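You operate a simulated robot arm through the tools that you are given. There is no shell and no other tool.

Carry out the task below with a simulated two-armed robot. There is one attempt and no reset: what you move stays moved.

JOB
Record at least ten seconds of the music on the yellow memory card.
Fine: press record and stop once each; the card stays in, the cover shut.
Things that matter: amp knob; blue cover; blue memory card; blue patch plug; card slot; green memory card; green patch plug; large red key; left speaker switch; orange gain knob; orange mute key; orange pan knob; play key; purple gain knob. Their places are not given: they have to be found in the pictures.

Only the result counts: the job must be done as asked and must still hold three seconds after the hand-in. Knocking over, shifting, dropping, spilling or breaking anything else fails it. Lids that push on must go on centred and level and be pressed home; caps that screw on are set level and turned clockwise until they are tight.

ROBOT AND FRAMES
Two 6-joint arms with fingered hands on one trunk that stands fixed in place. Base frame: the origin is at the foot of the trunk, x ahead of it, y to its left, z up. Readings come in mm, rad, newtons and seconds.
The left shoulder is at [50, 170, 1010], the right one opposite. With the tool pointing down near the work surface each hand reaches from about 500 to 780 mm from the base axis, measured 20 degrees to its own side. Payload 3.5 kg a hand.
Tool frame (each hand has its own): the origin (TCP) lies between the finger pads and is the grasp point; the fingertips stand 26 mm ahead of it; z points along the fingers, y is the line along which they close. The gripper opens to 132 mm; its body begins 73 mm behind the TCP. The gripper is a hand of 3 fingers: y runs from the thumb to the fingers, the wrist lies at [0, 0, -234] in the tool frame, and closing takes about 1.5 s.
Orientation is that of the tool frame in the base frame, as a unit quaternion [x, y, z, w]. With the fingers straight down and closing along the base's y, the tool's x points along the base's -x, its y along +y and its z along -z.

CONTROLS
- The arms move only by the tool arm_command. It takes "left_steps", "right_steps" or both (then of equal length, played together; a hand with none holds still); each is a list that holds one entry, the list of rows, each a list of 7 numbers: the turn, a rotation vector about the tool's x, y, z in rad, then the shift along the tool's x, y, z in mm, then the opening, from 0 (shut) to 1 (fully open). In form: [[[wx, wy, wz, x, y, z, fingers], ...]]. A call has 1 to 20 rows; each row shifts and turns the commanded pose from where the row before left it, along the tool's axes as they then stand. Each row takes 0.2 s and may step no farther than 50 mm and 0.15 rad from the row before; otherwise, or with a gripper value out of range, the whole call is refused. A pose out of reach is approached as far as the arm can. The call stops where the force on the tool passes 90 N (or 10 N more than at its start, if that is more) or the arm is blocked; 0.2 s more then pass. Each finger travels about 108 mm/s and halts on what it meets, pressing with about 33 N; the grip force reading is that of the motor and also rises with nothing between the fingers. The clock runs only during rows and for 0.2 s after the last one: add rows that do not move to give the fingers time. It gives the time, the measured TCP pose, the force on the tool (base axes), the opening and the grip force at its end, in the units of the frame above (readings bear some noise), with the torque about the TCP (base axes, N m) and any sound that the robot's microphone picked up.
- Cameras (640 x 400 px; columns grow to the right, rows downward): "scene" is now at [34.5, 42.8, 1609.4]; the picture's right is [0.56, -0.83, 0.00], its down [-0.59, -0.40, -0.71] and it looks along [0.58, 0.40, -0.71] (base axes); focal length 301 px, centre (320, 200). "left" rides on the left gripper at [-62, 3, -92] in its tool frame; the picture's right is [-0.05, -1.00, 0.00], its down [0.83, -0.04, -0.56] and it looks along [0.55, -0.03, 0.83] (tool axes); focal length 230 px, centre (320, 200). "right" rides on the right gripper at [62, 3, -92] in its tool frame; the picture's right is [-0.05, 1.00, 0.00], its down [-0.83, -0.04, -0.56] and it looks along [-0.55, -0.03, 0.83] (tool axes); focal length 230 px, centre (320, 200).
- get_image(camera): a new picture of that camera. No time passes.
- slide_trunk(by): slides the trunk up (or, below 0, down) by that many mm; the arms and the scene camera ride with it, the base frame stays. It gives what a move gives, with no picture.
- hand_shape(shape, hand): the hand has 3 fingers and takes this shape, open, in about a second: jaw (thumb against the fingers, like two jaws); tri (thumb and two fingers); tip (a fingertip pinch); poke (one finger out to press); point (the index stretched); flat (the hand flat); cup (the hand cupped); fist (a fist). The gripper value then closes the fingers along that shape, each until it touches; the sizes above hold for jaw. It gives what a move gives, with no picture.
- head_to(pan, tilt): turns the head with the scene camera to pan (to the left, within 1.501 rad either way) and tilt (down, from -0.506 to 1.204), counted from straight ahead of the robot. It gives what a move gives.
- locate(camera, pixels): for up to 12 pixels [column, row] of the newest picture of that camera ("zoom" is the newest enlarged one), the place [x, y, z] in the base frame of the surface seen there, good to about 3 mm, but the place of the scene camera against the robot may be out by one fixed shift of up to 12 mm in any direction. No time passes.
- inspect(camera, box): a new picture of the part [left, top, right, bottom] of that camera's present view, enlarged. No time passes.
- finish_job(): hands the job in; it is judged then, once.

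Leave the grippers open and the arms clear of the work at the hand-in unless told otherwise.

The tools are called after "Request:" by a JSON object that holds its "name" and its "arguments". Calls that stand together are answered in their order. arm_command: Moves the arms, as the interface text tells. Its arguments: {"type":"object","properties":{"left_steps":{"type":"array","items":{"type":"array","items":{"type":"array","items":{"type":"number"}}}},"right_steps":{"type":"array","items":{"type":"array","items":{"type":"array","items":{"type":"number"}}}}},"required":[]} The other tools are called the same way: slide_trunk (by) moves the trunk up or down; hand_shape (shape, hand) gives the hand a shape; head_to (pan, tilt) turns the head that bears the scene camera; get_image (camera) takes a picture; locate (camera, pixels) gives the place of the surface under pixels of a picture; inspect (camera, box) takes an enlarged picture of a part of a camera's view; finish_job () hands the job in.

At the start:

```text
t: 0.0
left_ee_pos: [442.1, 490.7, 1070.7]
left_orientation: [0.0, 1.0, 0.0, 0.001]
left_wrist_force: [0.7, 0.0, 1.0]
left_torque: [-0.02, 0.02, 0.03]
left_opening: 131.5
left_gripper_force: 0.1
left_shape: jaw
right_ee_pos: [644.4, -44.5, 1109.9]
right_orientation: [0.0, 1.0, 0.0, 0.0]
right_wrist_force: [0.0, -0.2, 0.0]
right_torque: [0.04, 0.02, 0.01]
right_opening: 131.4
right_gripper_force: 0.1
right_shape: jaw
trunk travel left (down, up): [-625.0, 85.0]
head pan, tilt (commanded): [0.595, 0.787]
```

scene: 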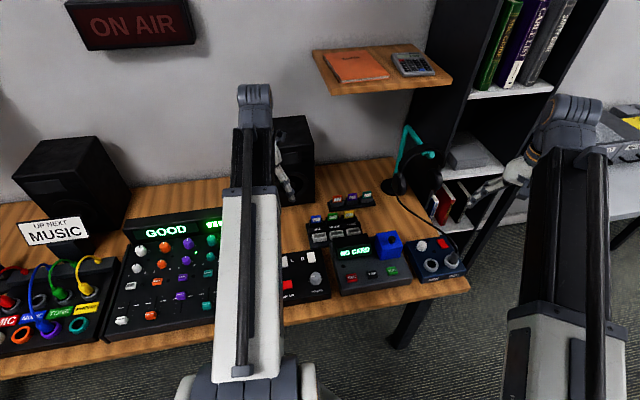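
right: 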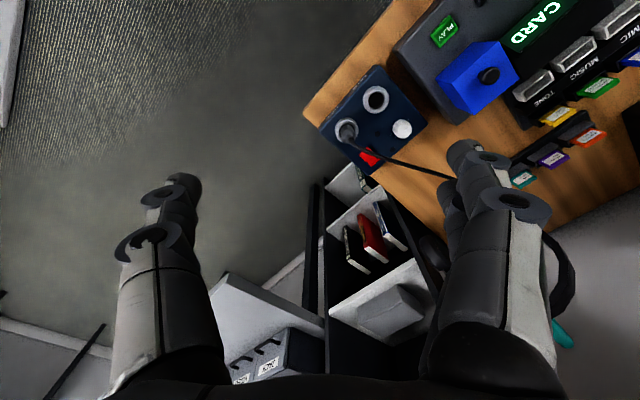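
left: 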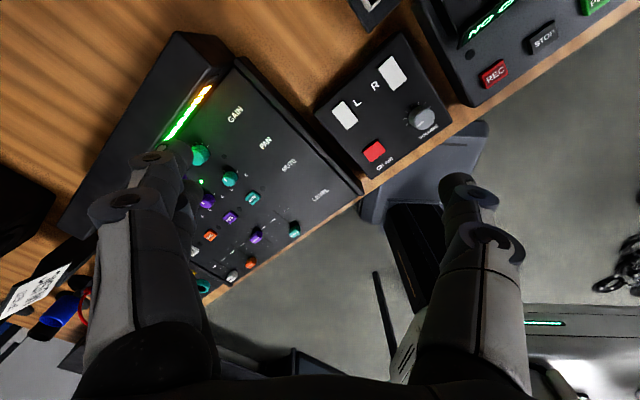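

I see a desk with a mixer, amp box, recorder with a blue cover, card racks and patch panel. First I'll take enlarged pictures of the parts to read the labels.

Request:
{"name": "inspect", "arguments": {"camera": "scene", "box": [270, 170, 470, 310]}}

Request:
{"name": "inspect", "arguments": {"camera": "scene", "box": [0, 190, 240, 350]}}

Request:
{"name": "inspect", "arguments": {"camera": "right", "box": [300, 0, 640, 210]}}

Request:
{"name": "inspect", "arguments": {"camera": "left", "box": [60, 0, 640, 300]}}

```text
2.86 times, centred on (370, 240) of scene
```

zoom: 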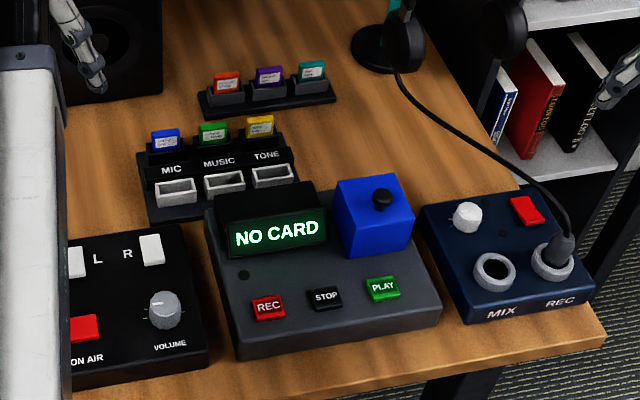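

```text
2.50 times, centred on (120, 270) of scene
```

zoom: 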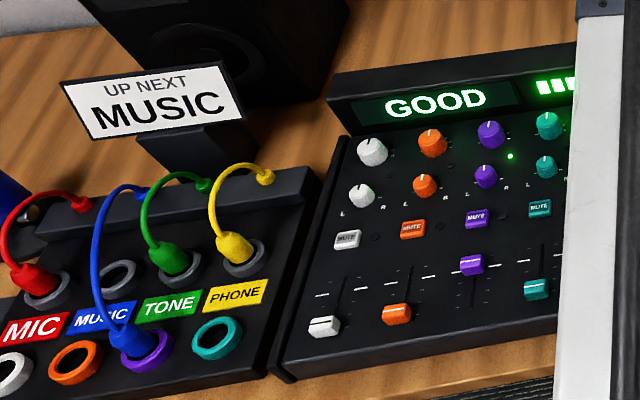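

```text
1.88 times, centred on (470, 105) of right
```

zoom: 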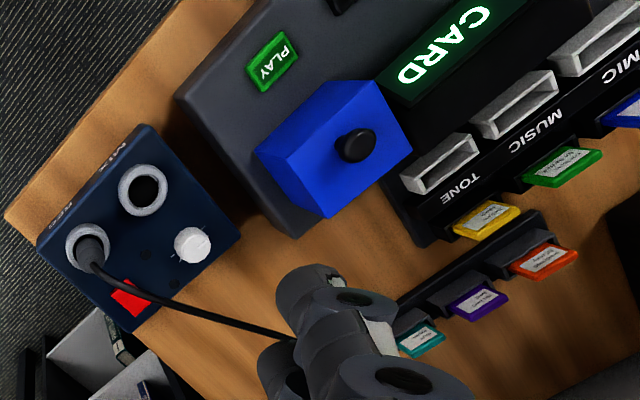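

```text
1.10 times, centred on (350, 150) of left
```

zoom: 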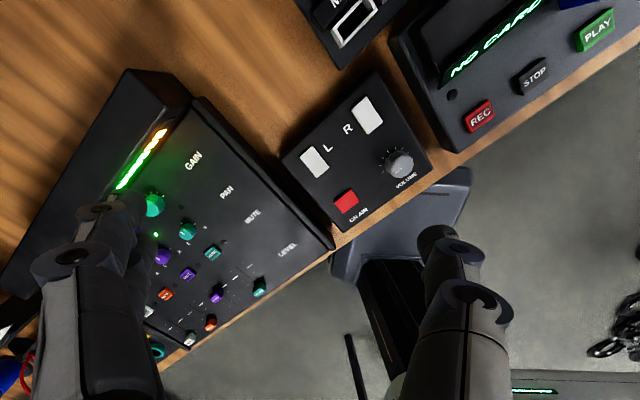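

The left forearm hides the middle of the desk. I'll measure the places of the visible parts first with the scene camera: recorder, cover, keys, cards and rack.

Request:
{"name": "inspect", "arguments": {"camera": "scene", "box": [270, 170, 470, 310]}}

Request:
{"name": "locate", "arguments": {"camera": "zoom", "pixels": [[268, 307], [326, 297], [383, 288], [383, 195], [340, 245], [400, 250], [165, 140], [213, 133], [260, 127], [176, 190], [225, 182], [273, 176]]}}

Request:
{"name": "locate", "arguments": {"camera": "scene", "pixels": [[145, 300], [70, 305], [300, 282], [430, 262], [345, 205], [335, 180], [460, 285], [60, 232], [165, 230], [250, 100]]}}

```text
2.86 times, centred on (370, 240) of scene
```

zoom: 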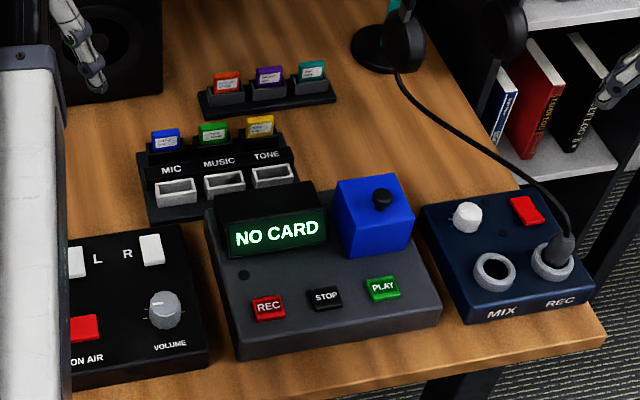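

```text
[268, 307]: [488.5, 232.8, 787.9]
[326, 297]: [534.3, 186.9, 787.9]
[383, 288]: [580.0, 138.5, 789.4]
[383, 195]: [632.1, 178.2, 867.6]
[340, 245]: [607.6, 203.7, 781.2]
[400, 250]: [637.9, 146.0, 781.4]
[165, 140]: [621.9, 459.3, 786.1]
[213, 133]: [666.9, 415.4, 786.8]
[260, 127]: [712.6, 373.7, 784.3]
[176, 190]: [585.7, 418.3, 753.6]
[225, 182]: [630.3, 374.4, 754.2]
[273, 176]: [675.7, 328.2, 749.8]
```

```text
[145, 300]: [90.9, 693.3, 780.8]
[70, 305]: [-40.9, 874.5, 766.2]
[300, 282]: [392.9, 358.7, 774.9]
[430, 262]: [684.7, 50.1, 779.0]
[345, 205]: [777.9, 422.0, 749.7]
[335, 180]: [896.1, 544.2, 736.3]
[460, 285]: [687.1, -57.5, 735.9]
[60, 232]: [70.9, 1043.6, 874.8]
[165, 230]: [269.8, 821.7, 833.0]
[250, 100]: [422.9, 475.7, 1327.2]
```

The desk is turned about 45°; REC, STOP, PLAY are at about (488,233), (534,187), (580,138), z≈788, and the yellow card at about (712,374,785). I'll zoom further on the cards, recorder, and mixer for detail.

Request:
{"name": "inspect", "arguments": {"camera": "scene", "box": [310, 180, 390, 230]}}

Request:
{"name": "inspect", "arguments": {"camera": "scene", "box": [330, 220, 420, 300]}}

Request:
{"name": "inspect", "arguments": {"camera": "right", "box": [400, 20, 640, 200]}}

Request:
{"name": "inspect", "arguments": {"camera": "scene", "box": [110, 210, 240, 330]}}

Request:
{"name": "inspect", "arguments": {"camera": "left", "box": [60, 20, 380, 300]}}

```text
8.00 times, centred on (350, 205) of scene
```

zoom: 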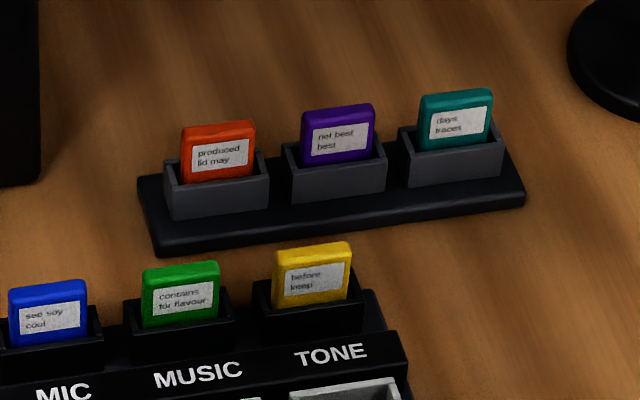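

```text
5.00 times, centred on (375, 260) of scene
```

zoom: 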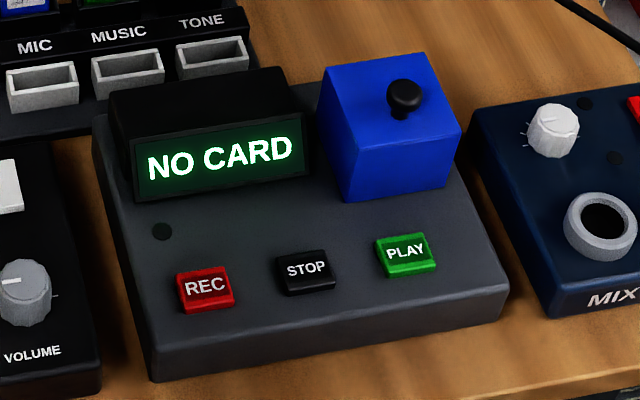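

```text
2.22 times, centred on (520, 110) of right
```

zoom: 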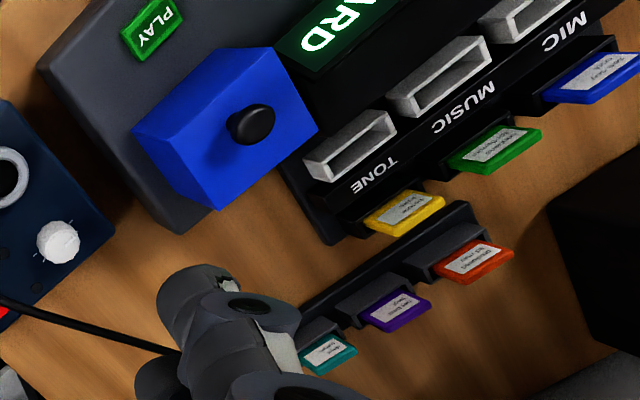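

```text
3.33 times, centred on (175, 270) of scene
```

zoom: 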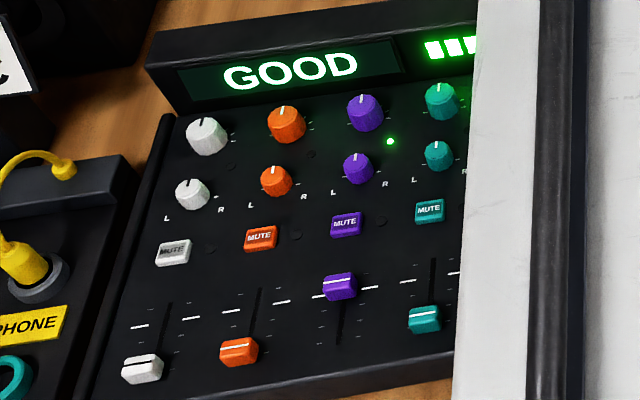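

```text
1.43 times, centred on (220, 160) of left
```

zoom: 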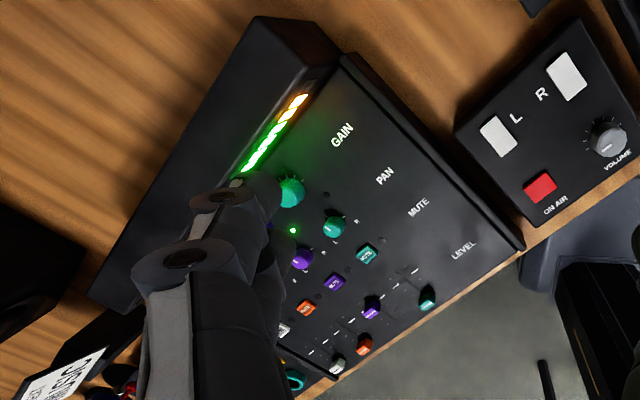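

The mixer says GOOD with the blue (MUSIC) plug in the purple channel, so the music is already routed; the recorder says NO CARD. I'll check the obstacles (shelf, speaker, headset stand) before moving.

Request:
{"name": "get_image", "arguments": {"camera": "scene"}}

Request:
{"name": "locate", "arguments": {"camera": "scene", "pixels": [[350, 93], [452, 82], [318, 52], [415, 50], [305, 120], [305, 195], [400, 150], [430, 160], [415, 125], [388, 245], [392, 238], [400, 255]]}}

Request:
{"name": "inspect", "arguments": {"camera": "scene", "box": [355, 220, 425, 270]}}

Request:
{"name": "locate", "arguments": {"camera": "zoom", "pixels": [[305, 70], [260, 150], [180, 100], [345, 190], [530, 160], [420, 90], [470, 290], [215, 280], [275, 285], [570, 190]]}}

```text
taken
```

scene: 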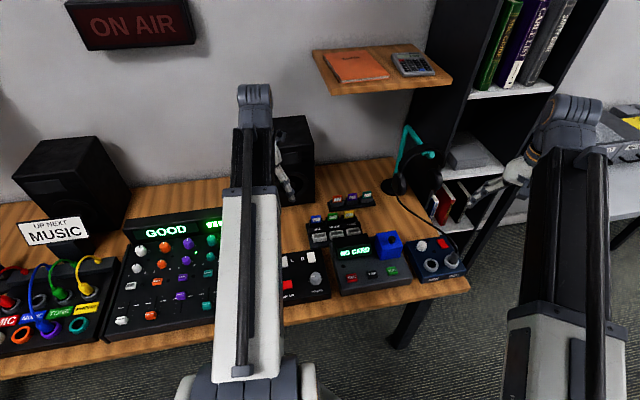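

```text
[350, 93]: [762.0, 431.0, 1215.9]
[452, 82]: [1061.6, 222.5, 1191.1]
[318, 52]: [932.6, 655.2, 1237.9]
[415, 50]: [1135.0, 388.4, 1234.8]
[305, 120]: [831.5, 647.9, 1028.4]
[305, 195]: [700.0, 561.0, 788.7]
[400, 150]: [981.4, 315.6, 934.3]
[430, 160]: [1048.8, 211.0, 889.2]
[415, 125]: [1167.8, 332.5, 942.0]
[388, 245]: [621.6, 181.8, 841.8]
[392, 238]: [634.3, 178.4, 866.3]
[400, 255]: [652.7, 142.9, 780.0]
```

```text
8.00 times, centred on (390, 245) of scene
```

zoom: 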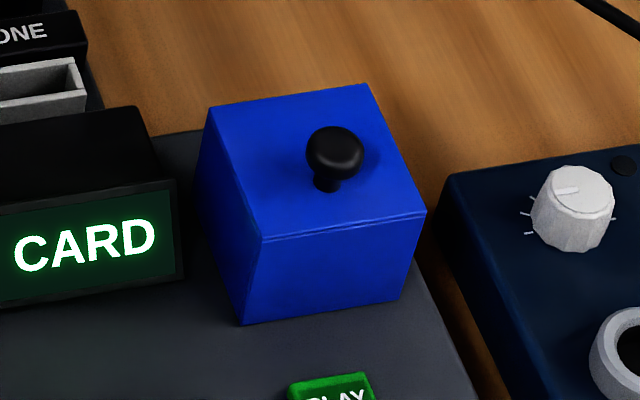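

```text
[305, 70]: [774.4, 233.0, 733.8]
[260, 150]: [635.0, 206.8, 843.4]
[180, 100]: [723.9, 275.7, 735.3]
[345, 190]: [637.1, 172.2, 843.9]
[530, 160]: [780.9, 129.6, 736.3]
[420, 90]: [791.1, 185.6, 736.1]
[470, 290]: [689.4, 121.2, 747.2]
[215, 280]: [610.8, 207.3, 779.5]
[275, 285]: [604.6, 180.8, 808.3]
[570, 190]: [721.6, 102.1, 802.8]
```

The cover is a blue box with a black knob on top (top ≈ z 843, knob ≈ z 867). I'll compare scene-camera places with right-hand-camera places to find the fixed scene shift: cover corners, knob, PLAY key and yellow card.

Request:
{"name": "locate", "arguments": {"camera": "zoom", "pixels": [[264, 234], [421, 209], [214, 110], [367, 89], [335, 150], [325, 375]]}}

Request:
{"name": "inspect", "arguments": {"camera": "right", "box": [420, 0, 640, 140]}}

Request:
{"name": "locate", "arguments": {"camera": "right", "pixels": [[488, 76], [446, 31], [557, 117], [598, 86], [402, 128]]}}

Request:
{"name": "locate", "arguments": {"camera": "scene", "pixels": [[392, 271], [433, 246], [361, 217], [350, 213]]}}

```text
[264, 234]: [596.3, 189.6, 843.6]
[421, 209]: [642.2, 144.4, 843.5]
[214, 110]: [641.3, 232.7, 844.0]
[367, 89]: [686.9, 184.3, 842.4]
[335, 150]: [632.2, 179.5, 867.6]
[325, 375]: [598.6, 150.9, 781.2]
```

```text
2.86 times, centred on (530, 70) of right
```

zoom: 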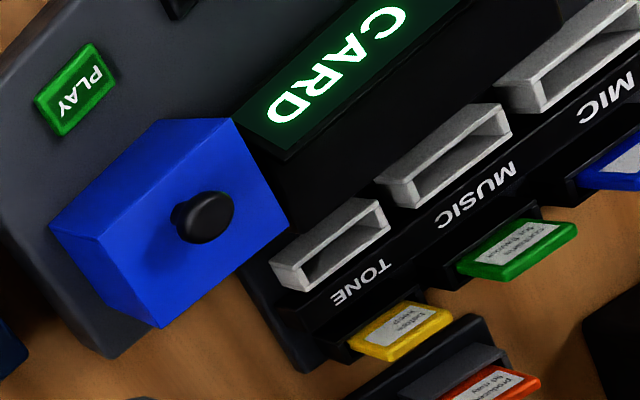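

```text
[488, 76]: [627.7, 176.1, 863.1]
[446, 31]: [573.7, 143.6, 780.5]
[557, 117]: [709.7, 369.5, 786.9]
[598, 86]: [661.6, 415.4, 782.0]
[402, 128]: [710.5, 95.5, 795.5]
```

```text
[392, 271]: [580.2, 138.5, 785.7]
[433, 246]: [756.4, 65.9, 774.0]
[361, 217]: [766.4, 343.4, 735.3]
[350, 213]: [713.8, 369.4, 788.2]
```

The scene camera reads roughly (+4.5, +3, +4) mm too large relative to the hand camera. Next I'll put the left hand into the fingertip pinch shape and look at how it appears in its camera.

Request:
{"name": "hand_shape", "arguments": {"hand": "left", "shape": "tip"}}

Request:
{"name": "get_image", "arguments": {"camera": "left"}}

Request:
{"name": "inspect", "arguments": {"camera": "scene", "box": [200, 60, 340, 240]}}

```text
t: 0.9
left_ee_pos: [442.5, 490.0, 1070.3]
left_orientation: [0.0, 1.0, 0.001, 0.0]
left_wrist_force: [-0.3, -0.7, -0.7]
left_torque: [-0.01, -0.01, -0.02]
left_opening: 131.8
left_gripper_force: 0.2
left_shape: tip
right_ee_pos: [645.3, -45.6, 1111.6]
right_orientation: [0.0, 1.0, 0.0, 0.0]
right_wrist_force: [0.4, -0.1, -0.4]
right_torque: [-0.03, -0.01, 0.02]
right_opening: 132.0
right_gripper_force: 0.0
right_shape: jaw
trunk travel left (down, up): [-625.0, 85.0]
head pan, tilt (commanded): [0.595, 0.787]
```

```text
taken
```

left: 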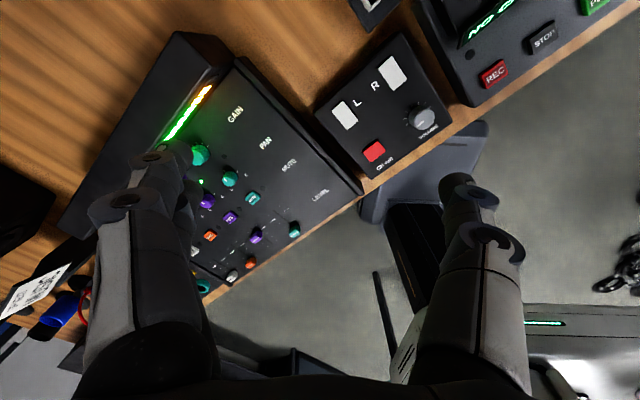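

```text
2.22 times, centred on (270, 150) of scene
```

zoom: 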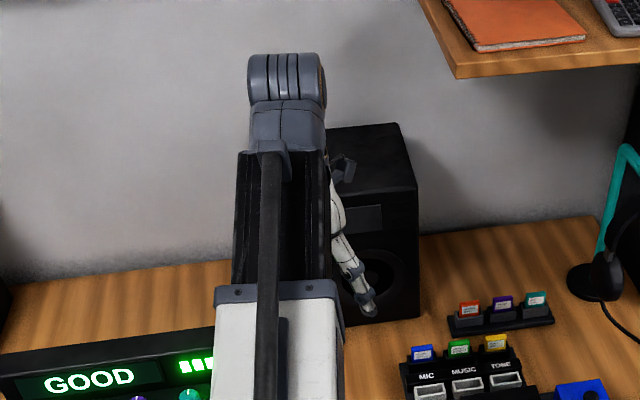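

The picture centre (320,200) of a hand camera is where its TCP is. I'll move the left hand above the recorder/rack area, to about (640,300,930), and turn it 45° so the pinch closes across the card's thickness.

Request:
{"name": "arm_command", "arguments": {"left_steps": [[[0, 0, 0, -24.75, -23.75, 17.5, 1], [0, 0, 0, -24.75, -23.75, 17.5, 1], [0, 0, 0, -24.75, -23.75, 17.5, 1], [0, 0, 0, -24.75, -23.75, 17.5, 1], [0, 0, 0, -24.75, -23.75, 17.5, 0.5], [0, 0, 0, -24.75, -23.75, 17.5, 0.5], [0, 0, 0, -24.75, -23.75, 17.5, 0.5], [0, 0, 0, -24.75, -23.75, 17.5, 0.5], [0, 0, 0.131, 0, 0, 0, 0.5], [0, 0, 0.131, 0, 0, 0, 0.5], [0, 0, 0.131, 0, 0, 0, 0.5], [0, 0, 0.131, 0, 0, 0, 0.5], [0, 0, 0.131, 0, 0, 0, 0.5], [0, 0, 0.131, 0, 0, 0, 0.5]]]}}

Request:
{"name": "get_image", "arguments": {"camera": "left"}}

Request:
{"name": "get_image", "arguments": {"camera": "scene"}}

```text
t: 3.9
left_ee_pos: [640.9, 298.0, 932.7]
left_orientation: [0.384, 0.923, 0.0, 0.0]
left_wrist_force: [1.0, 0.2, 0.4]
left_torque: [0.0, 0.0, 0.01]
left_opening: 66.5
left_gripper_force: 0.1
left_shape: tip
right_ee_pos: [644.1, -44.2, 1109.8]
right_orientation: [0.001, 1.0, -0.001, 0.0]
right_wrist_force: [-0.1, -0.1, 0.2]
right_torque: [-0.01, -0.02, -0.03]
right_opening: 131.9
right_gripper_force: 0.0
right_shape: jaw
trunk travel left (down, up): [-625.0, 85.0]
head pan, tilt (commanded): [0.595, 0.787]
```

```text
taken
```

left: 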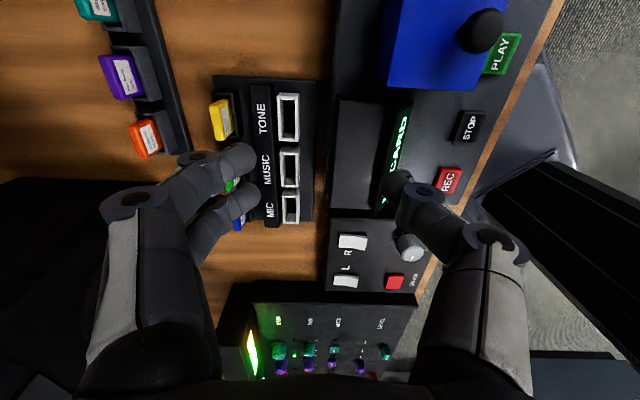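

```text
taken
```

scene: 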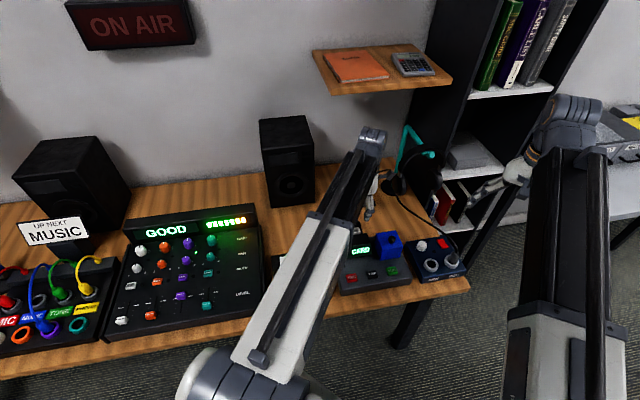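

The left camera now sees cards, recorder and cover. I'll measure the yellow card, rack, key and cover edges from this camera (it is on the arm, so without the scene shift).

Request:
{"name": "inspect", "arguments": {"camera": "left", "box": [180, 60, 340, 240]}}

Request:
{"name": "inspect", "arguments": {"camera": "left", "box": [330, 0, 560, 220]}}

Request:
{"name": "locate", "arguments": {"camera": "left", "pixels": [[219, 101], [219, 137], [209, 119], [222, 119], [288, 117], [449, 181], [469, 127], [500, 53], [482, 30], [437, 40], [392, 85], [470, 88]]}}

```text
2.22 times, centred on (260, 150) of left
```

zoom: 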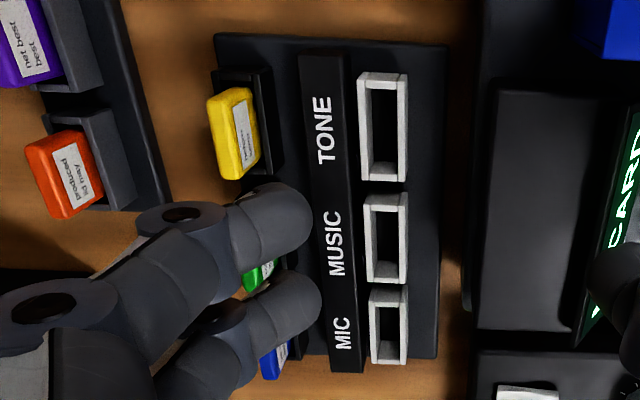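

```text
1.82 times, centred on (445, 110) of left
```

zoom: 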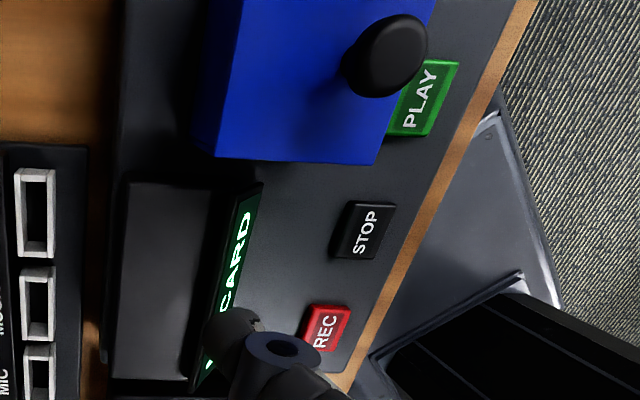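

```text
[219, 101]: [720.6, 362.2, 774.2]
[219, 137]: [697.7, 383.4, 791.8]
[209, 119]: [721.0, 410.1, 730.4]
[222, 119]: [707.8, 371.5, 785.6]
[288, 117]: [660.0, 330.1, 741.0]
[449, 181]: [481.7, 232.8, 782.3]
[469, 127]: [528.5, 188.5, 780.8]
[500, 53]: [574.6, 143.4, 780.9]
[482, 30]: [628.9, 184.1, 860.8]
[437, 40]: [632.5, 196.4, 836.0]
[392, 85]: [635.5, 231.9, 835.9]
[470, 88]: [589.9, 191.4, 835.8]
```

Hand-camera values: REC (482,233,782), STOP (528.5,188.5,781), PLAY (574.6,143.4,781), cover top centre ≈ (635.5,189,836); the knob seems set toward the front, so I need to find whether the cover is hinged or lifts off. I'll shift the left hand 90 mm along the desk to look at the cover closely.

Request:
{"name": "arm_command", "arguments": {"left_steps": [[[0, 0, 0, -30, 0, 0, 0.5], [0, 0, 0, -30, 0, 0, 0.5], [0, 0, 0, -30, 0, 0, 0.5], [0, 0, 0, -15, 0, 0, 0.5]]]}}

Request:
{"name": "get_image", "arguments": {"camera": "left"}}

Request:
{"name": "inspect", "arguments": {"camera": "left", "box": [360, 60, 560, 240]}}

```text
t: 4.9
left_ee_pos: [715.2, 223.4, 930.5]
left_orientation: [0.383, 0.924, 0.0, 0.0]
left_wrist_force: [0.6, 0.7, 0.4]
left_torque: [0.0, 0.04, -0.02]
left_opening: 66.6
left_gripper_force: 0.1
left_shape: tip
right_ee_pos: [645.4, -45.4, 1110.3]
right_orientation: [0.0, 1.0, 0.0, 0.0]
right_wrist_force: [-0.1, 0.4, 1.2]
right_torque: [0.04, -0.01, 0.0]
right_opening: 131.7
right_gripper_force: 0.1
right_shape: jaw
trunk travel left (down, up): [-625.0, 85.0]
head pan, tilt (commanded): [0.595, 0.787]
```

```text
taken
```

left: 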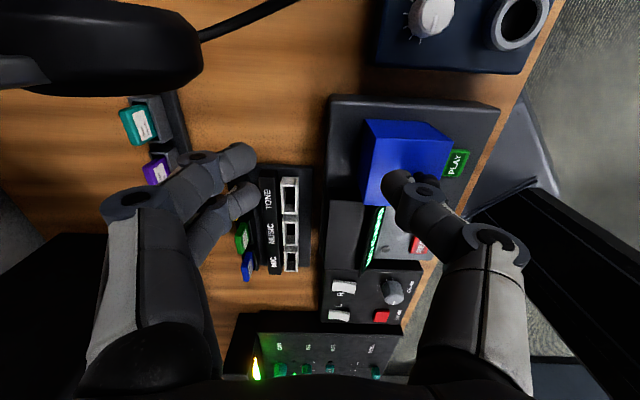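

```text
2.22 times, centred on (460, 150) of left
```

zoom: 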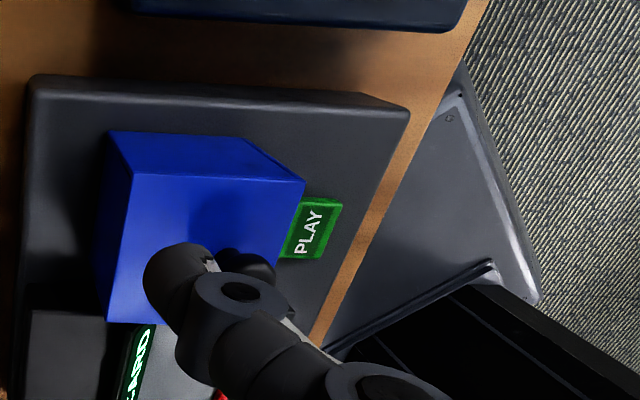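

The cover is a plain blue box in this view with no visible hinge barrel. I'll zoom tightly on the cover's edges in the scene view and check where the headset is, since it appears close on the upper left.

Request:
{"name": "inspect", "arguments": {"camera": "scene", "box": [372, 225, 412, 265]}}

Request:
{"name": "inspect", "arguments": {"camera": "right", "box": [430, 30, 530, 120]}}

Request:
{"name": "locate", "arguments": {"camera": "left", "pixels": [[150, 50], [195, 40], [60, 40], [240, 20], [139, 125], [370, 160], [375, 125], [445, 143], [425, 180], [460, 150]]}}

Request:
{"name": "get_image", "arguments": {"camera": "scene"}}

```text
10.00 times, centred on (392, 245) of scene
```

zoom: 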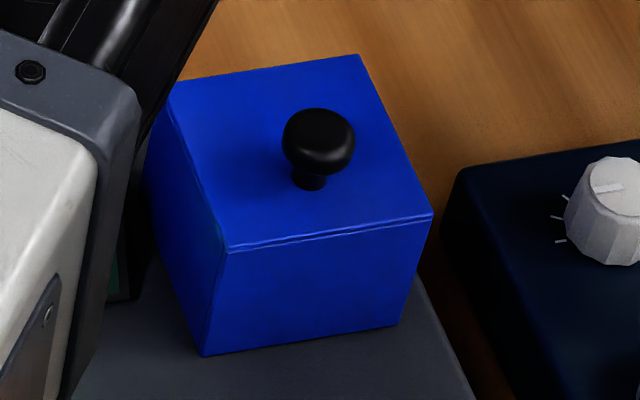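

```text
4.44 times, centred on (480, 75) of right
```

zoom: 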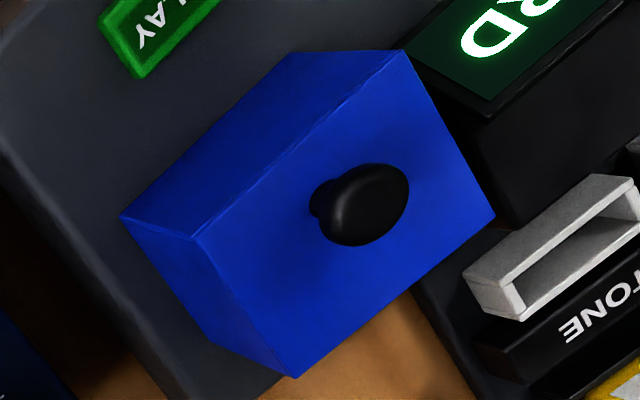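

```text
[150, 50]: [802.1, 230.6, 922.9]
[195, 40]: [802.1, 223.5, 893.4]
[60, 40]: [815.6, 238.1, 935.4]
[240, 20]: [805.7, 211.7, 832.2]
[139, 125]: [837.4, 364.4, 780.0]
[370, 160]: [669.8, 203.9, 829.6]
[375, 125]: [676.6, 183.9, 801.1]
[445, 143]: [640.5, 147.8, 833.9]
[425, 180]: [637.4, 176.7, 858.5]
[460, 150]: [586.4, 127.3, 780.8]
```

```text
taken
```

scene: 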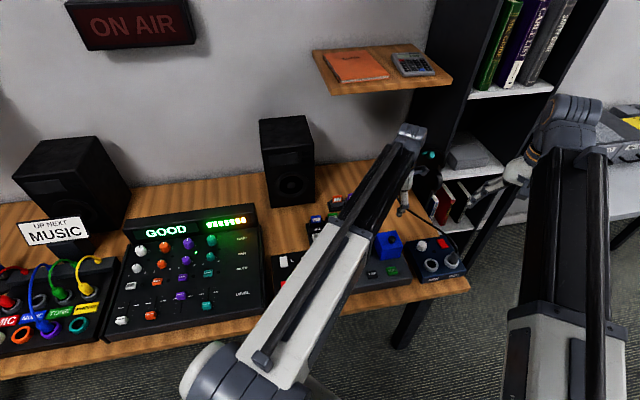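

The headset earcup is at about (802,230,923), so I'll keep clear of it. The knob sits about 11 mm toward the front of the cover, suggesting a hinge at the back. Now I'll bring the left hand back along the desk, lower it a bit and move over the yellow card for a close look.

Request:
{"name": "arm_command", "arguments": {"left_steps": [[[0, 0, 0, 36.3, 0, 0, 0.5], [0, 0, 0, 36.3, 0, 0, 0.5], [0, 0, 0, 36.3, 0, 0, 0.5], [0, 0, 0, 0, 0, 25, 0.5], [0, 0, 0, 0, 0, 15, 0.5], [0, 0, 0, 0, 30, 0, 0.5], [0, 0, 0, 0, 30, 0, 0.5], [0, 0, 0, 0, 20, 0, 0.5]]]}}

Request:
{"name": "get_image", "arguments": {"camera": "left"}}

Request:
{"name": "get_image", "arguments": {"camera": "scene"}}

```text
t: 6.7
left_ee_pos: [695.3, 360.4, 890.8]
left_orientation: [0.383, 0.924, 0.0, 0.0]
left_wrist_force: [-0.5, 0.1, -0.5]
left_torque: [-0.02, 0.0, 0.01]
left_opening: 66.6
left_gripper_force: 0.1
left_shape: tip
right_ee_pos: [644.5, -45.6, 1110.6]
right_orientation: [-0.001, 1.0, 0.0, -0.001]
right_wrist_force: [-0.1, -0.3, 0.0]
right_torque: [-0.02, -0.01, -0.03]
right_opening: 132.0
right_gripper_force: 0.1
right_shape: jaw
trunk travel left (down, up): [-625.0, 85.0]
head pan, tilt (commanded): [0.595, 0.787]
```

```text
taken
```

left: 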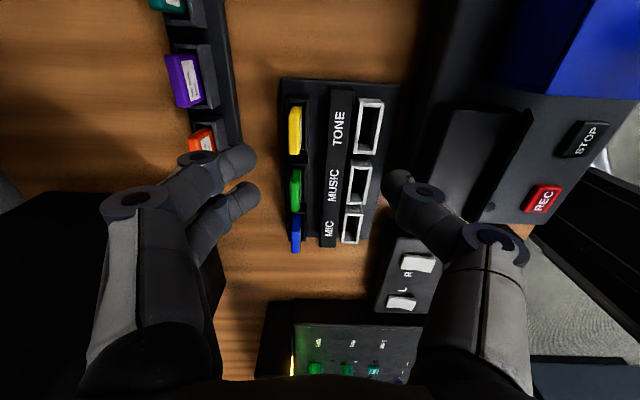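

```text
taken
```

scene: 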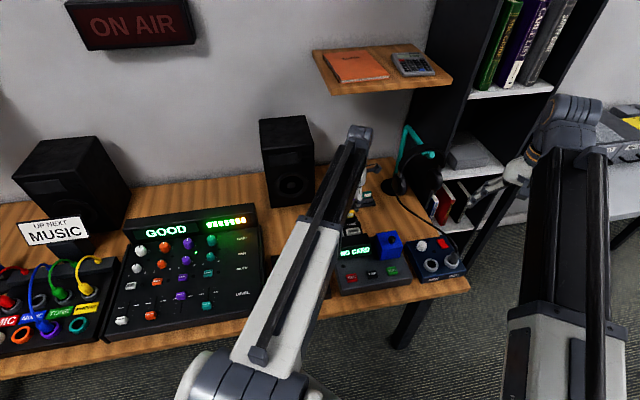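

The yellow card now appears at about (295,130) in the left picture. I'll zoom in and measure its edges, as well as the pocket and its neighbours.

Request:
{"name": "inspect", "arguments": {"camera": "left", "box": [250, 70, 400, 210]}}

Request:
{"name": "locate", "arguments": {"camera": "zoom", "pixels": [[171, 165], [180, 240], [188, 345], [216, 250], [190, 250], [203, 165], [208, 345], [260, 250], [170, 420], [200, 520], [150, 250], [280, 330]]}}

```text
2.86 times, centred on (325, 140) of left
```

zoom: 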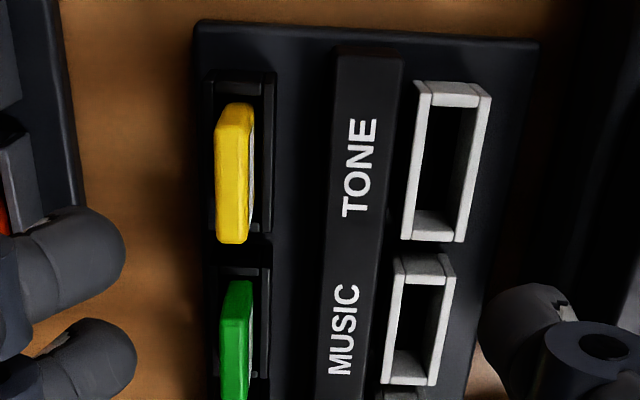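

```text
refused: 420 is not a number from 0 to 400
```

I'll repeat the measurement with points inside the zoomed picture.

Request:
{"name": "locate", "arguments": {"camera": "zoom", "pixels": [[222, 130], [240, 130], [225, 175], [242, 175], [225, 235], [240, 235], [219, 150], [246, 150], [232, 108], [261, 150], [205, 150], [235, 300]]}}

Request:
{"name": "locate", "arguments": {"camera": "zoom", "pixels": [[252, 150], [268, 95], [208, 85], [450, 90], [440, 160], [430, 230], [470, 160], [410, 160], [455, 180], [340, 200], [210, 30], [525, 200]]}}

```text
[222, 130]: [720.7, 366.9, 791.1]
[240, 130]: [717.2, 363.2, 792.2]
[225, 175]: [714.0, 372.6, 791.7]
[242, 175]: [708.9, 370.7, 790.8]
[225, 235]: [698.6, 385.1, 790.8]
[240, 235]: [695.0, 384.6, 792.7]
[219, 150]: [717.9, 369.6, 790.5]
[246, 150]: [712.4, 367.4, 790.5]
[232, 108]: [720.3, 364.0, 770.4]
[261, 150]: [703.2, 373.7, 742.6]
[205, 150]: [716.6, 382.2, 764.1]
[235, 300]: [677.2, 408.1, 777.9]
```

```text
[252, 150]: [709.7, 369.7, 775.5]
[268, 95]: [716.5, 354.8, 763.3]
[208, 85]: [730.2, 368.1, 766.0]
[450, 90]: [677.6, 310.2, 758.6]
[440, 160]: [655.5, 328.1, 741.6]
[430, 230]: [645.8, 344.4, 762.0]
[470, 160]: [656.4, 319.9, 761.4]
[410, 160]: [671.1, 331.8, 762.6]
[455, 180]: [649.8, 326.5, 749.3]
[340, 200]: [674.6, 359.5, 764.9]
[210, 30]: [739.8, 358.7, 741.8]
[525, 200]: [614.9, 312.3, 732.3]
```

The card top is at z≈791, its centre about (708,375), width ≈35 mm, thickness ≈7 mm, pocket top ≈765. Before going down I'll close the pinch in the air to see where the fingertips actually meet.

Request:
{"name": "arm_command", "arguments": {"left_steps": [[[0, 0, 0, 0, 0, 0, 0.05], [0, 0, 0, 0, 0, 0, 0.05], [0, 0, 0, 0, 0, 0, 0.05], [0, 0, 0, 0, 0, 0, 0.05], [0, 0, 0, 0, 0, 0, 0.05]]]}}

Request:
{"name": "get_image", "arguments": {"camera": "left"}}

Request:
{"name": "locate", "arguments": {"camera": "left", "pixels": [[300, 170], [310, 180], [330, 180], [340, 190], [300, 190], [320, 190], [345, 205], [290, 200], [320, 165], [320, 175]]}}

```text
t: 7.9
left_ee_pos: [694.6, 359.8, 889.9]
left_orientation: [0.383, 0.924, 0.0, -0.001]
left_wrist_force: [-0.6, 0.9, -0.1]
left_torque: [0.03, 0.0, 0.0]
left_opening: 6.9
left_gripper_force: 0.1
left_shape: tip
right_ee_pos: [645.3, -45.7, 1109.8]
right_orientation: [0.0, 1.0, 0.0, 0.0]
right_wrist_force: [-0.5, 1.0, -0.1]
right_torque: [0.04, -0.03, 0.02]
right_opening: 132.0
right_gripper_force: 0.0
right_shape: jaw
trunk travel left (down, up): [-625.0, 85.0]
head pan, tilt (commanded): [0.595, 0.787]
```

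```text
taken
```

left: 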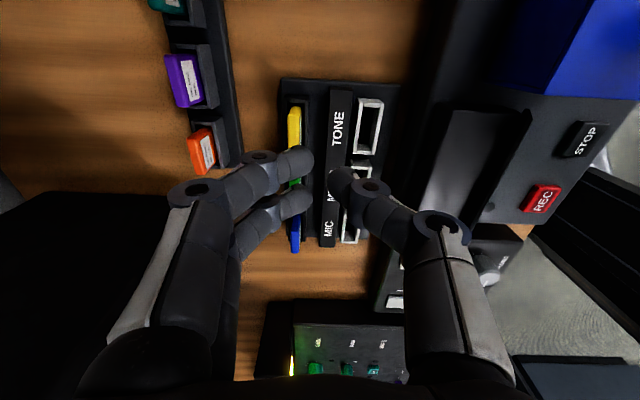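

```text
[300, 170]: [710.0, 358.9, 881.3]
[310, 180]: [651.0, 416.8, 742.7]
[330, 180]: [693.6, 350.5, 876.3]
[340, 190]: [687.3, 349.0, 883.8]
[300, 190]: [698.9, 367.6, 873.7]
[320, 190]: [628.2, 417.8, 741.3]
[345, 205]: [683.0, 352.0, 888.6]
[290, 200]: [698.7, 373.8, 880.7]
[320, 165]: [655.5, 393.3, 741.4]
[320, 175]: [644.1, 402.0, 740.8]
```

The pinch meets symmetrically at the TCP, with tips 26 mm ahead. Next I'll turn the right hand by −45° (so it closes along the desk's length, i.e. a hinge-axis direction) and bring it to hover over the cover's knob at about (627,181,960) for a close look.

Request:
{"name": "arm_command", "arguments": {"right_steps": [[[0, 0, -0.131, 0, 0, 0, 0.6], [0, 0, -0.131, 0, 0, 0, 0.6], [0, 0, -0.131, 0, 0, 0, 0.6], [0, 0, -0.131, 0, 0, 0, 0.6], [0, 0, -0.131, 0, 0, 0, 0.6], [0, 0, -0.13, 0, 0, 0, 0.6], [0, 0, 0, -21, 24.5, 21.4, 0.6], [0, 0, 0, -21, 24.5, 21.4, 0.6], [0, 0, 0, -21, 24.5, 21.4, 0.6], [0, 0, 0, -21, 24.5, 21.4, 0.6], [0, 0, 0, -21, 24.5, 21.4, 0.6], [0, 0, 0, -21, 24.5, 21.4, 0.6], [0, 0, 0, -21, 24.5, 21.4, 0.6]]]}}

Request:
{"name": "get_image", "arguments": {"camera": "right"}}

Request:
{"name": "get_image", "arguments": {"camera": "scene"}}

```text
t: 10.7
left_ee_pos: [693.8, 360.6, 889.4]
left_orientation: [0.383, 0.924, 0.0, 0.0]
left_wrist_force: [-1.1, -0.6, -1.1]
left_torque: [-0.02, 0.0, -0.04]
left_opening: 6.9
left_gripper_force: 0.1
left_shape: tip
right_ee_pos: [626.0, 181.3, 958.4]
right_orientation: [-0.384, 0.923, 0.0, 0.0]
right_wrist_force: [-0.1, 0.0, -0.4]
right_torque: [0.02, 0.01, 0.01]
right_opening: 79.9
right_gripper_force: 0.1
right_shape: jaw
trunk travel left (down, up): [-625.0, 85.0]
head pan, tilt (commanded): [0.595, 0.787]
```

```text
taken
```

right: 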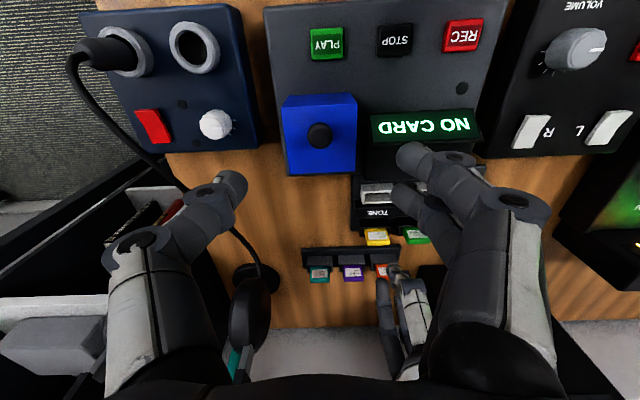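

```text
taken
```

scene: 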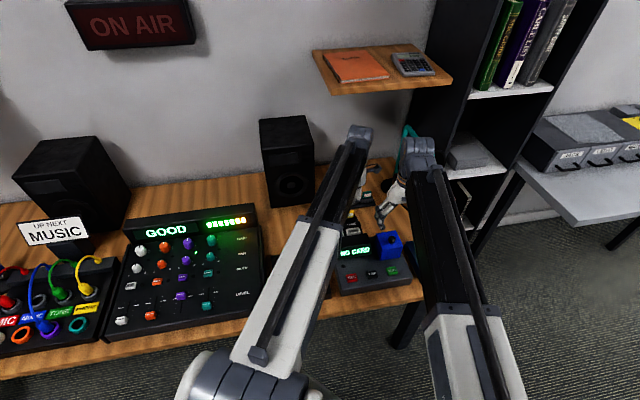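

The knob is at (320,135) in the right picture. I'll zoom on the cover and measure the knob, the cover corners, the display top and the headset cable near the thumb.

Request:
{"name": "inspect", "arguments": {"camera": "right", "box": [265, 80, 375, 190]}}

Request:
{"name": "locate", "arguments": {"camera": "right", "pixels": [[320, 134], [288, 104], [351, 100], [288, 142], [352, 140], [425, 130], [400, 150], [175, 180], [240, 235], [90, 85], [140, 155], [250, 300]]}}

```text
3.64 times, centred on (320, 135) of right
```

zoom: 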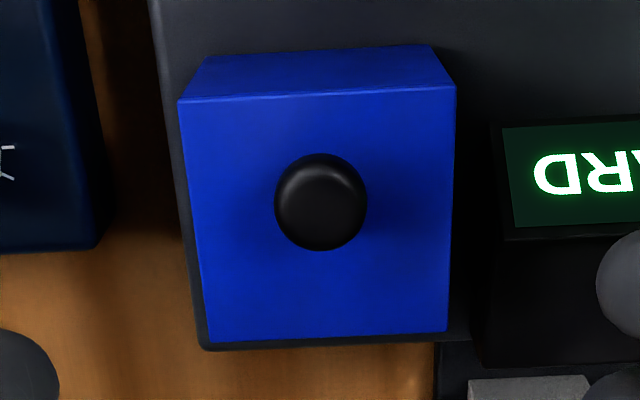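

```text
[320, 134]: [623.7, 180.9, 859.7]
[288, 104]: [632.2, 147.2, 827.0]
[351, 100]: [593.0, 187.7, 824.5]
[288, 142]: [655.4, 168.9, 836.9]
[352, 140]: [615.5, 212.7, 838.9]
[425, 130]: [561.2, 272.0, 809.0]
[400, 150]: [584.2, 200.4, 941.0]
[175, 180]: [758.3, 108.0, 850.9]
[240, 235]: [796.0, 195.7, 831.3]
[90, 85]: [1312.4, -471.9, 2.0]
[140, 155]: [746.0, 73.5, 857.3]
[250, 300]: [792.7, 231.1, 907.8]
```

The knob centre is straight below the TCP at (626,181), top z≈860, diameter ≈21 mm. I'll check the display housing height from the left camera before going down.

Request:
{"name": "locate", "arguments": {"camera": "left", "pixels": [[470, 130], [455, 170], [500, 130], [510, 160], [480, 115]]}}

```text
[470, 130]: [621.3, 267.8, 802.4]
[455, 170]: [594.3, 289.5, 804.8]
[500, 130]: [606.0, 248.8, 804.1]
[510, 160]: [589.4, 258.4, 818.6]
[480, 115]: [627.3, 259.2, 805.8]
```

Housing tops out near z 820, so fingertips at z≈842 clear it. I'll lower the right hand 90 mm to the knob and close on it.

Request:
{"name": "arm_command", "arguments": {"right_steps": [[[0, 0, 0, 0, 0, 30, 0.6], [0, 0, 0, 0, 0, 30, 0.6], [0, 0, 0, 0, 0, 20, 0.6], [0, 0, 0, 0, 0, 10, 0.6], [0, 0, 0, 0, 0, 0, 0.6]]]}}

Request:
{"name": "get_image", "arguments": {"camera": "right"}}

Request:
{"name": "get_image", "arguments": {"camera": "scene"}}

```text
t: 11.9
left_ee_pos: [693.6, 360.2, 889.6]
left_orientation: [0.383, 0.924, 0.0, 0.0]
left_wrist_force: [-0.1, 0.0, -0.3]
left_torque: [0.0, -0.01, 0.02]
left_opening: 6.8
left_gripper_force: 0.0
left_shape: tip
right_ee_pos: [624.9, 179.3, 870.1]
right_orientation: [-0.382, 0.924, 0.0, 0.0]
right_wrist_force: [-1.2, 0.2, -0.3]
right_torque: [0.0, 0.0, -0.03]
right_opening: 79.6
right_gripper_force: 0.0
right_shape: jaw
trunk travel left (down, up): [-625.0, 85.0]
head pan, tilt (commanded): [0.595, 0.787]
```

```text
taken
```

right: 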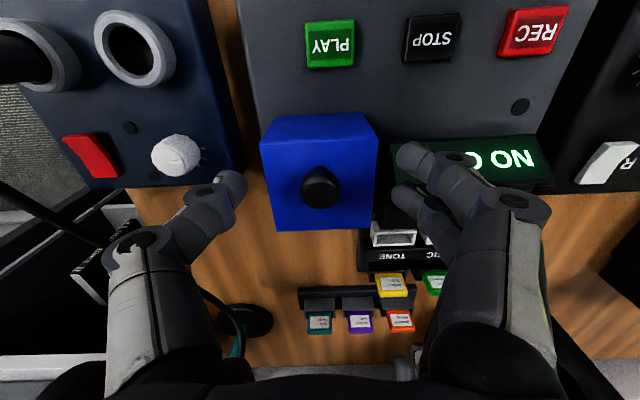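

```text
taken
```

scene: 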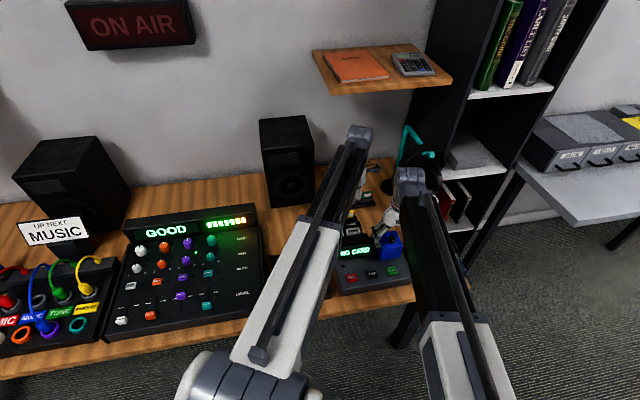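

The knob is centred at (320,187) between thumb and fingers. Now I close the right hand on it and read the grip.

Request:
{"name": "arm_command", "arguments": {"right_steps": [[[0, 0, 0, 0, 0, 0, 0.3], [0, 0, 0, 0, 0, 0, 0.1], [0, 0, 0, 0, 0, 0, 0.05], [0, 0, 0, 0, 0, 0, 0.05], [0, 0, 0, 0, 0, 0, 0.05]]]}}

Request:
{"name": "get_image", "arguments": {"camera": "right"}}

```text
t: 13.1
left_ee_pos: [694.7, 358.9, 889.5]
left_orientation: [0.383, 0.924, 0.001, -0.001]
left_wrist_force: [0.7, 0.5, 0.1]
left_torque: [0.01, -0.03, 0.01]
left_opening: 7.0
left_gripper_force: 0.0
left_shape: tip
right_ee_pos: [627.9, 177.9, 869.7]
right_orientation: [-0.381, 0.924, 0.0, 0.0]
right_wrist_force: [9.6, -5.3, -4.9]
right_torque: [-0.07, -0.15, 0.08]
right_opening: 6.8
right_gripper_force: 32.6
right_shape: jaw
trunk travel left (down, up): [-625.0, 85.0]
head pan, tilt (commanded): [0.595, 0.787]
```

```text
taken
```

right: 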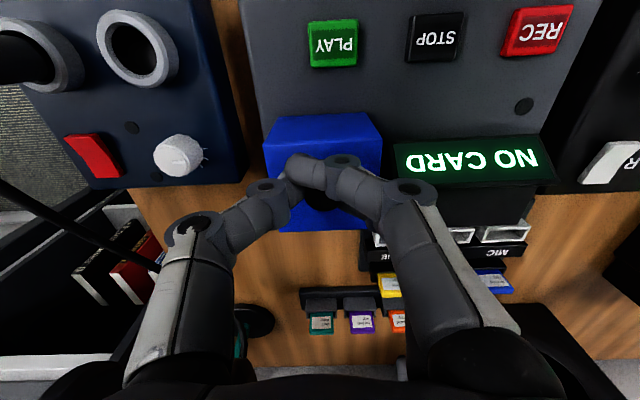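

The opening reads 6.8 mm though a force of 33 N shows; I need to see whether the knob is really between the pads. Zooming on it.

Request:
{"name": "inspect", "arguments": {"camera": "right", "box": [240, 100, 420, 240]}}

Request:
{"name": "inspect", "arguments": {"camera": "scene", "box": [355, 180, 435, 270]}}

Request:
{"name": "inspect", "arguments": {"camera": "left", "box": [460, 0, 640, 150]}}

```text
2.86 times, centred on (330, 170) of right
```

zoom: 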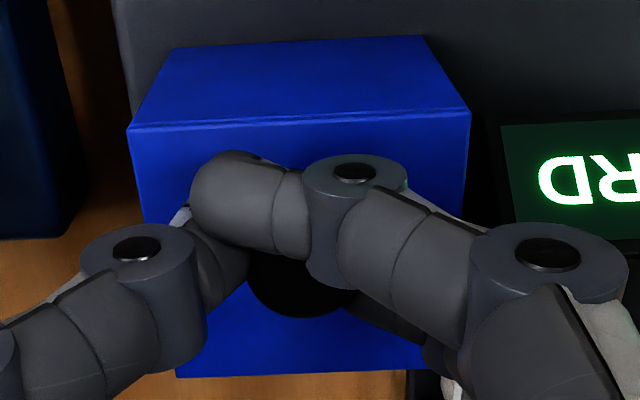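

```text
4.44 times, centred on (395, 225) of scene
```

zoom: 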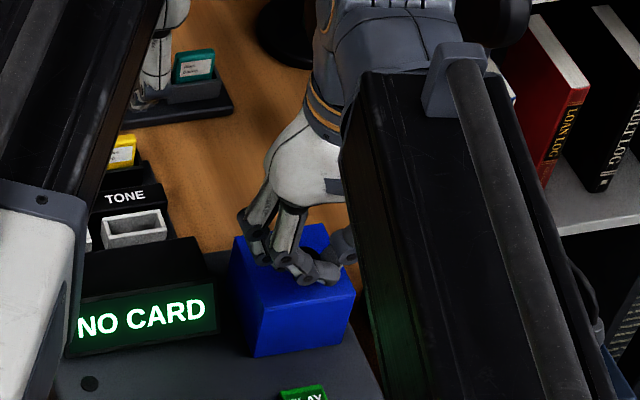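

```text
2.67 times, centred on (550, 75) of left
```

zoom: 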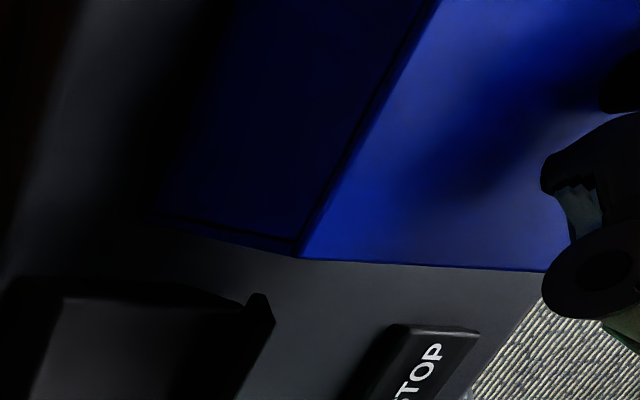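

The two fingers straddle the knob (index passed in front of it), so this is not a clean grip. I'll open, rise 60 mm, and change to the "tri" shape, which suits a round knob.

Request:
{"name": "arm_command", "arguments": {"right_steps": [[[0, 0, 0, 0, 0, 0, 0.3], [0, 0, 0, 0, 0, 0, 0.6], [0, 0, 0, 0, 0, 0, 0.6], [0, 0, 0, 0, 0, -20, 0.6], [0, 0, 0, 0, 0, -40, 0.6]]]}}

Request:
{"name": "hand_shape", "arguments": {"hand": "right", "shape": "tri"}}

Request:
{"name": "get_image", "arguments": {"camera": "right"}}

```text
t: 14.3
left_ee_pos: [695.1, 359.3, 889.5]
left_orientation: [0.383, 0.924, 0.0, 0.0]
left_wrist_force: [-0.5, 0.2, -0.5]
left_torque: [-0.03, 0.02, 0.0]
left_opening: 6.9
left_gripper_force: 0.0
left_shape: tip
right_ee_pos: [628.0, 179.3, 931.0]
right_orientation: [-0.382, 0.924, 0.001, 0.0]
right_wrist_force: [0.2, -0.3, -0.1]
right_torque: [-0.02, -0.01, 0.02]
right_opening: 78.7
right_gripper_force: 0.1
right_shape: jaw
trunk travel left (down, up): [-625.0, 85.0]
head pan, tilt (commanded): [0.595, 0.787]
```

```text
t: 15.2
left_ee_pos: [694.3, 359.3, 890.3]
left_orientation: [0.384, 0.923, 0.0, 0.0]
left_wrist_force: [0.4, -0.2, -0.2]
left_torque: [-0.02, -0.04, -0.03]
left_opening: 6.9
left_gripper_force: 0.1
left_shape: tip
right_ee_pos: [628.7, 180.3, 929.2]
right_orientation: [-0.383, 0.924, 0.0, 0.0]
right_wrist_force: [-0.7, -0.1, 0.2]
right_torque: [0.0, -0.02, 0.01]
right_opening: 132.1
right_gripper_force: 0.2
right_shape: tri
trunk travel left (down, up): [-625.0, 85.0]
head pan, tilt (commanded): [0.595, 0.787]
```

```text
taken
```

right: 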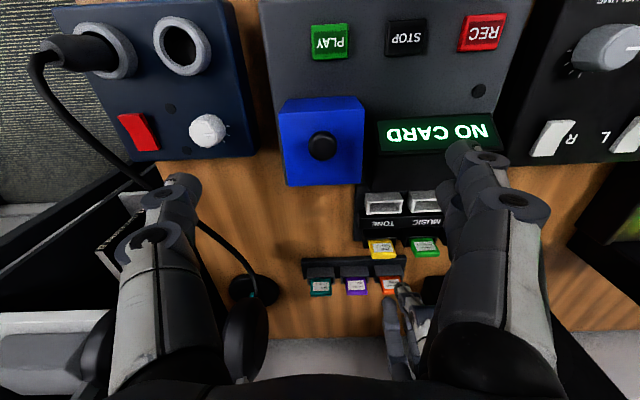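

I'll close the tri shape partly in the air to see how the fingers arrange themselves.

Request:
{"name": "arm_command", "arguments": {"right_steps": [[[0, 0, 0, 0, 0, 0, 0.25], [0, 0, 0, 0, 0, 0, 0.25], [0, 0, 0, 0, 0, 0, 0.25], [0, 0, 0, 0, 0, 0, 0.25], [0, 0, 0, 0, 0, 0, 0.25]]]}}

Request:
{"name": "get_image", "arguments": {"camera": "right"}}

```text
t: 16.4
left_ee_pos: [694.5, 360.8, 889.8]
left_orientation: [0.383, 0.924, 0.0, 0.0]
left_wrist_force: [-0.7, 0.2, 0.6]
left_torque: [0.02, 0.01, -0.01]
left_opening: 7.1
left_gripper_force: 0.1
left_shape: tip
right_ee_pos: [629.0, 180.5, 929.7]
right_orientation: [-0.382, 0.924, 0.0, 0.0]
right_wrist_force: [0.3, -0.4, 0.1]
right_torque: [0.0, -0.02, 0.01]
right_opening: 33.5
right_gripper_force: 0.0
right_shape: tri
trunk travel left (down, up): [-625.0, 85.0]
head pan, tilt (commanded): [0.595, 0.787]
```

```text
taken
```

right: 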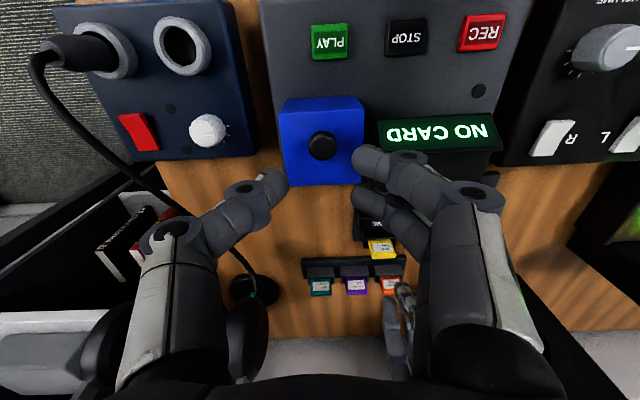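

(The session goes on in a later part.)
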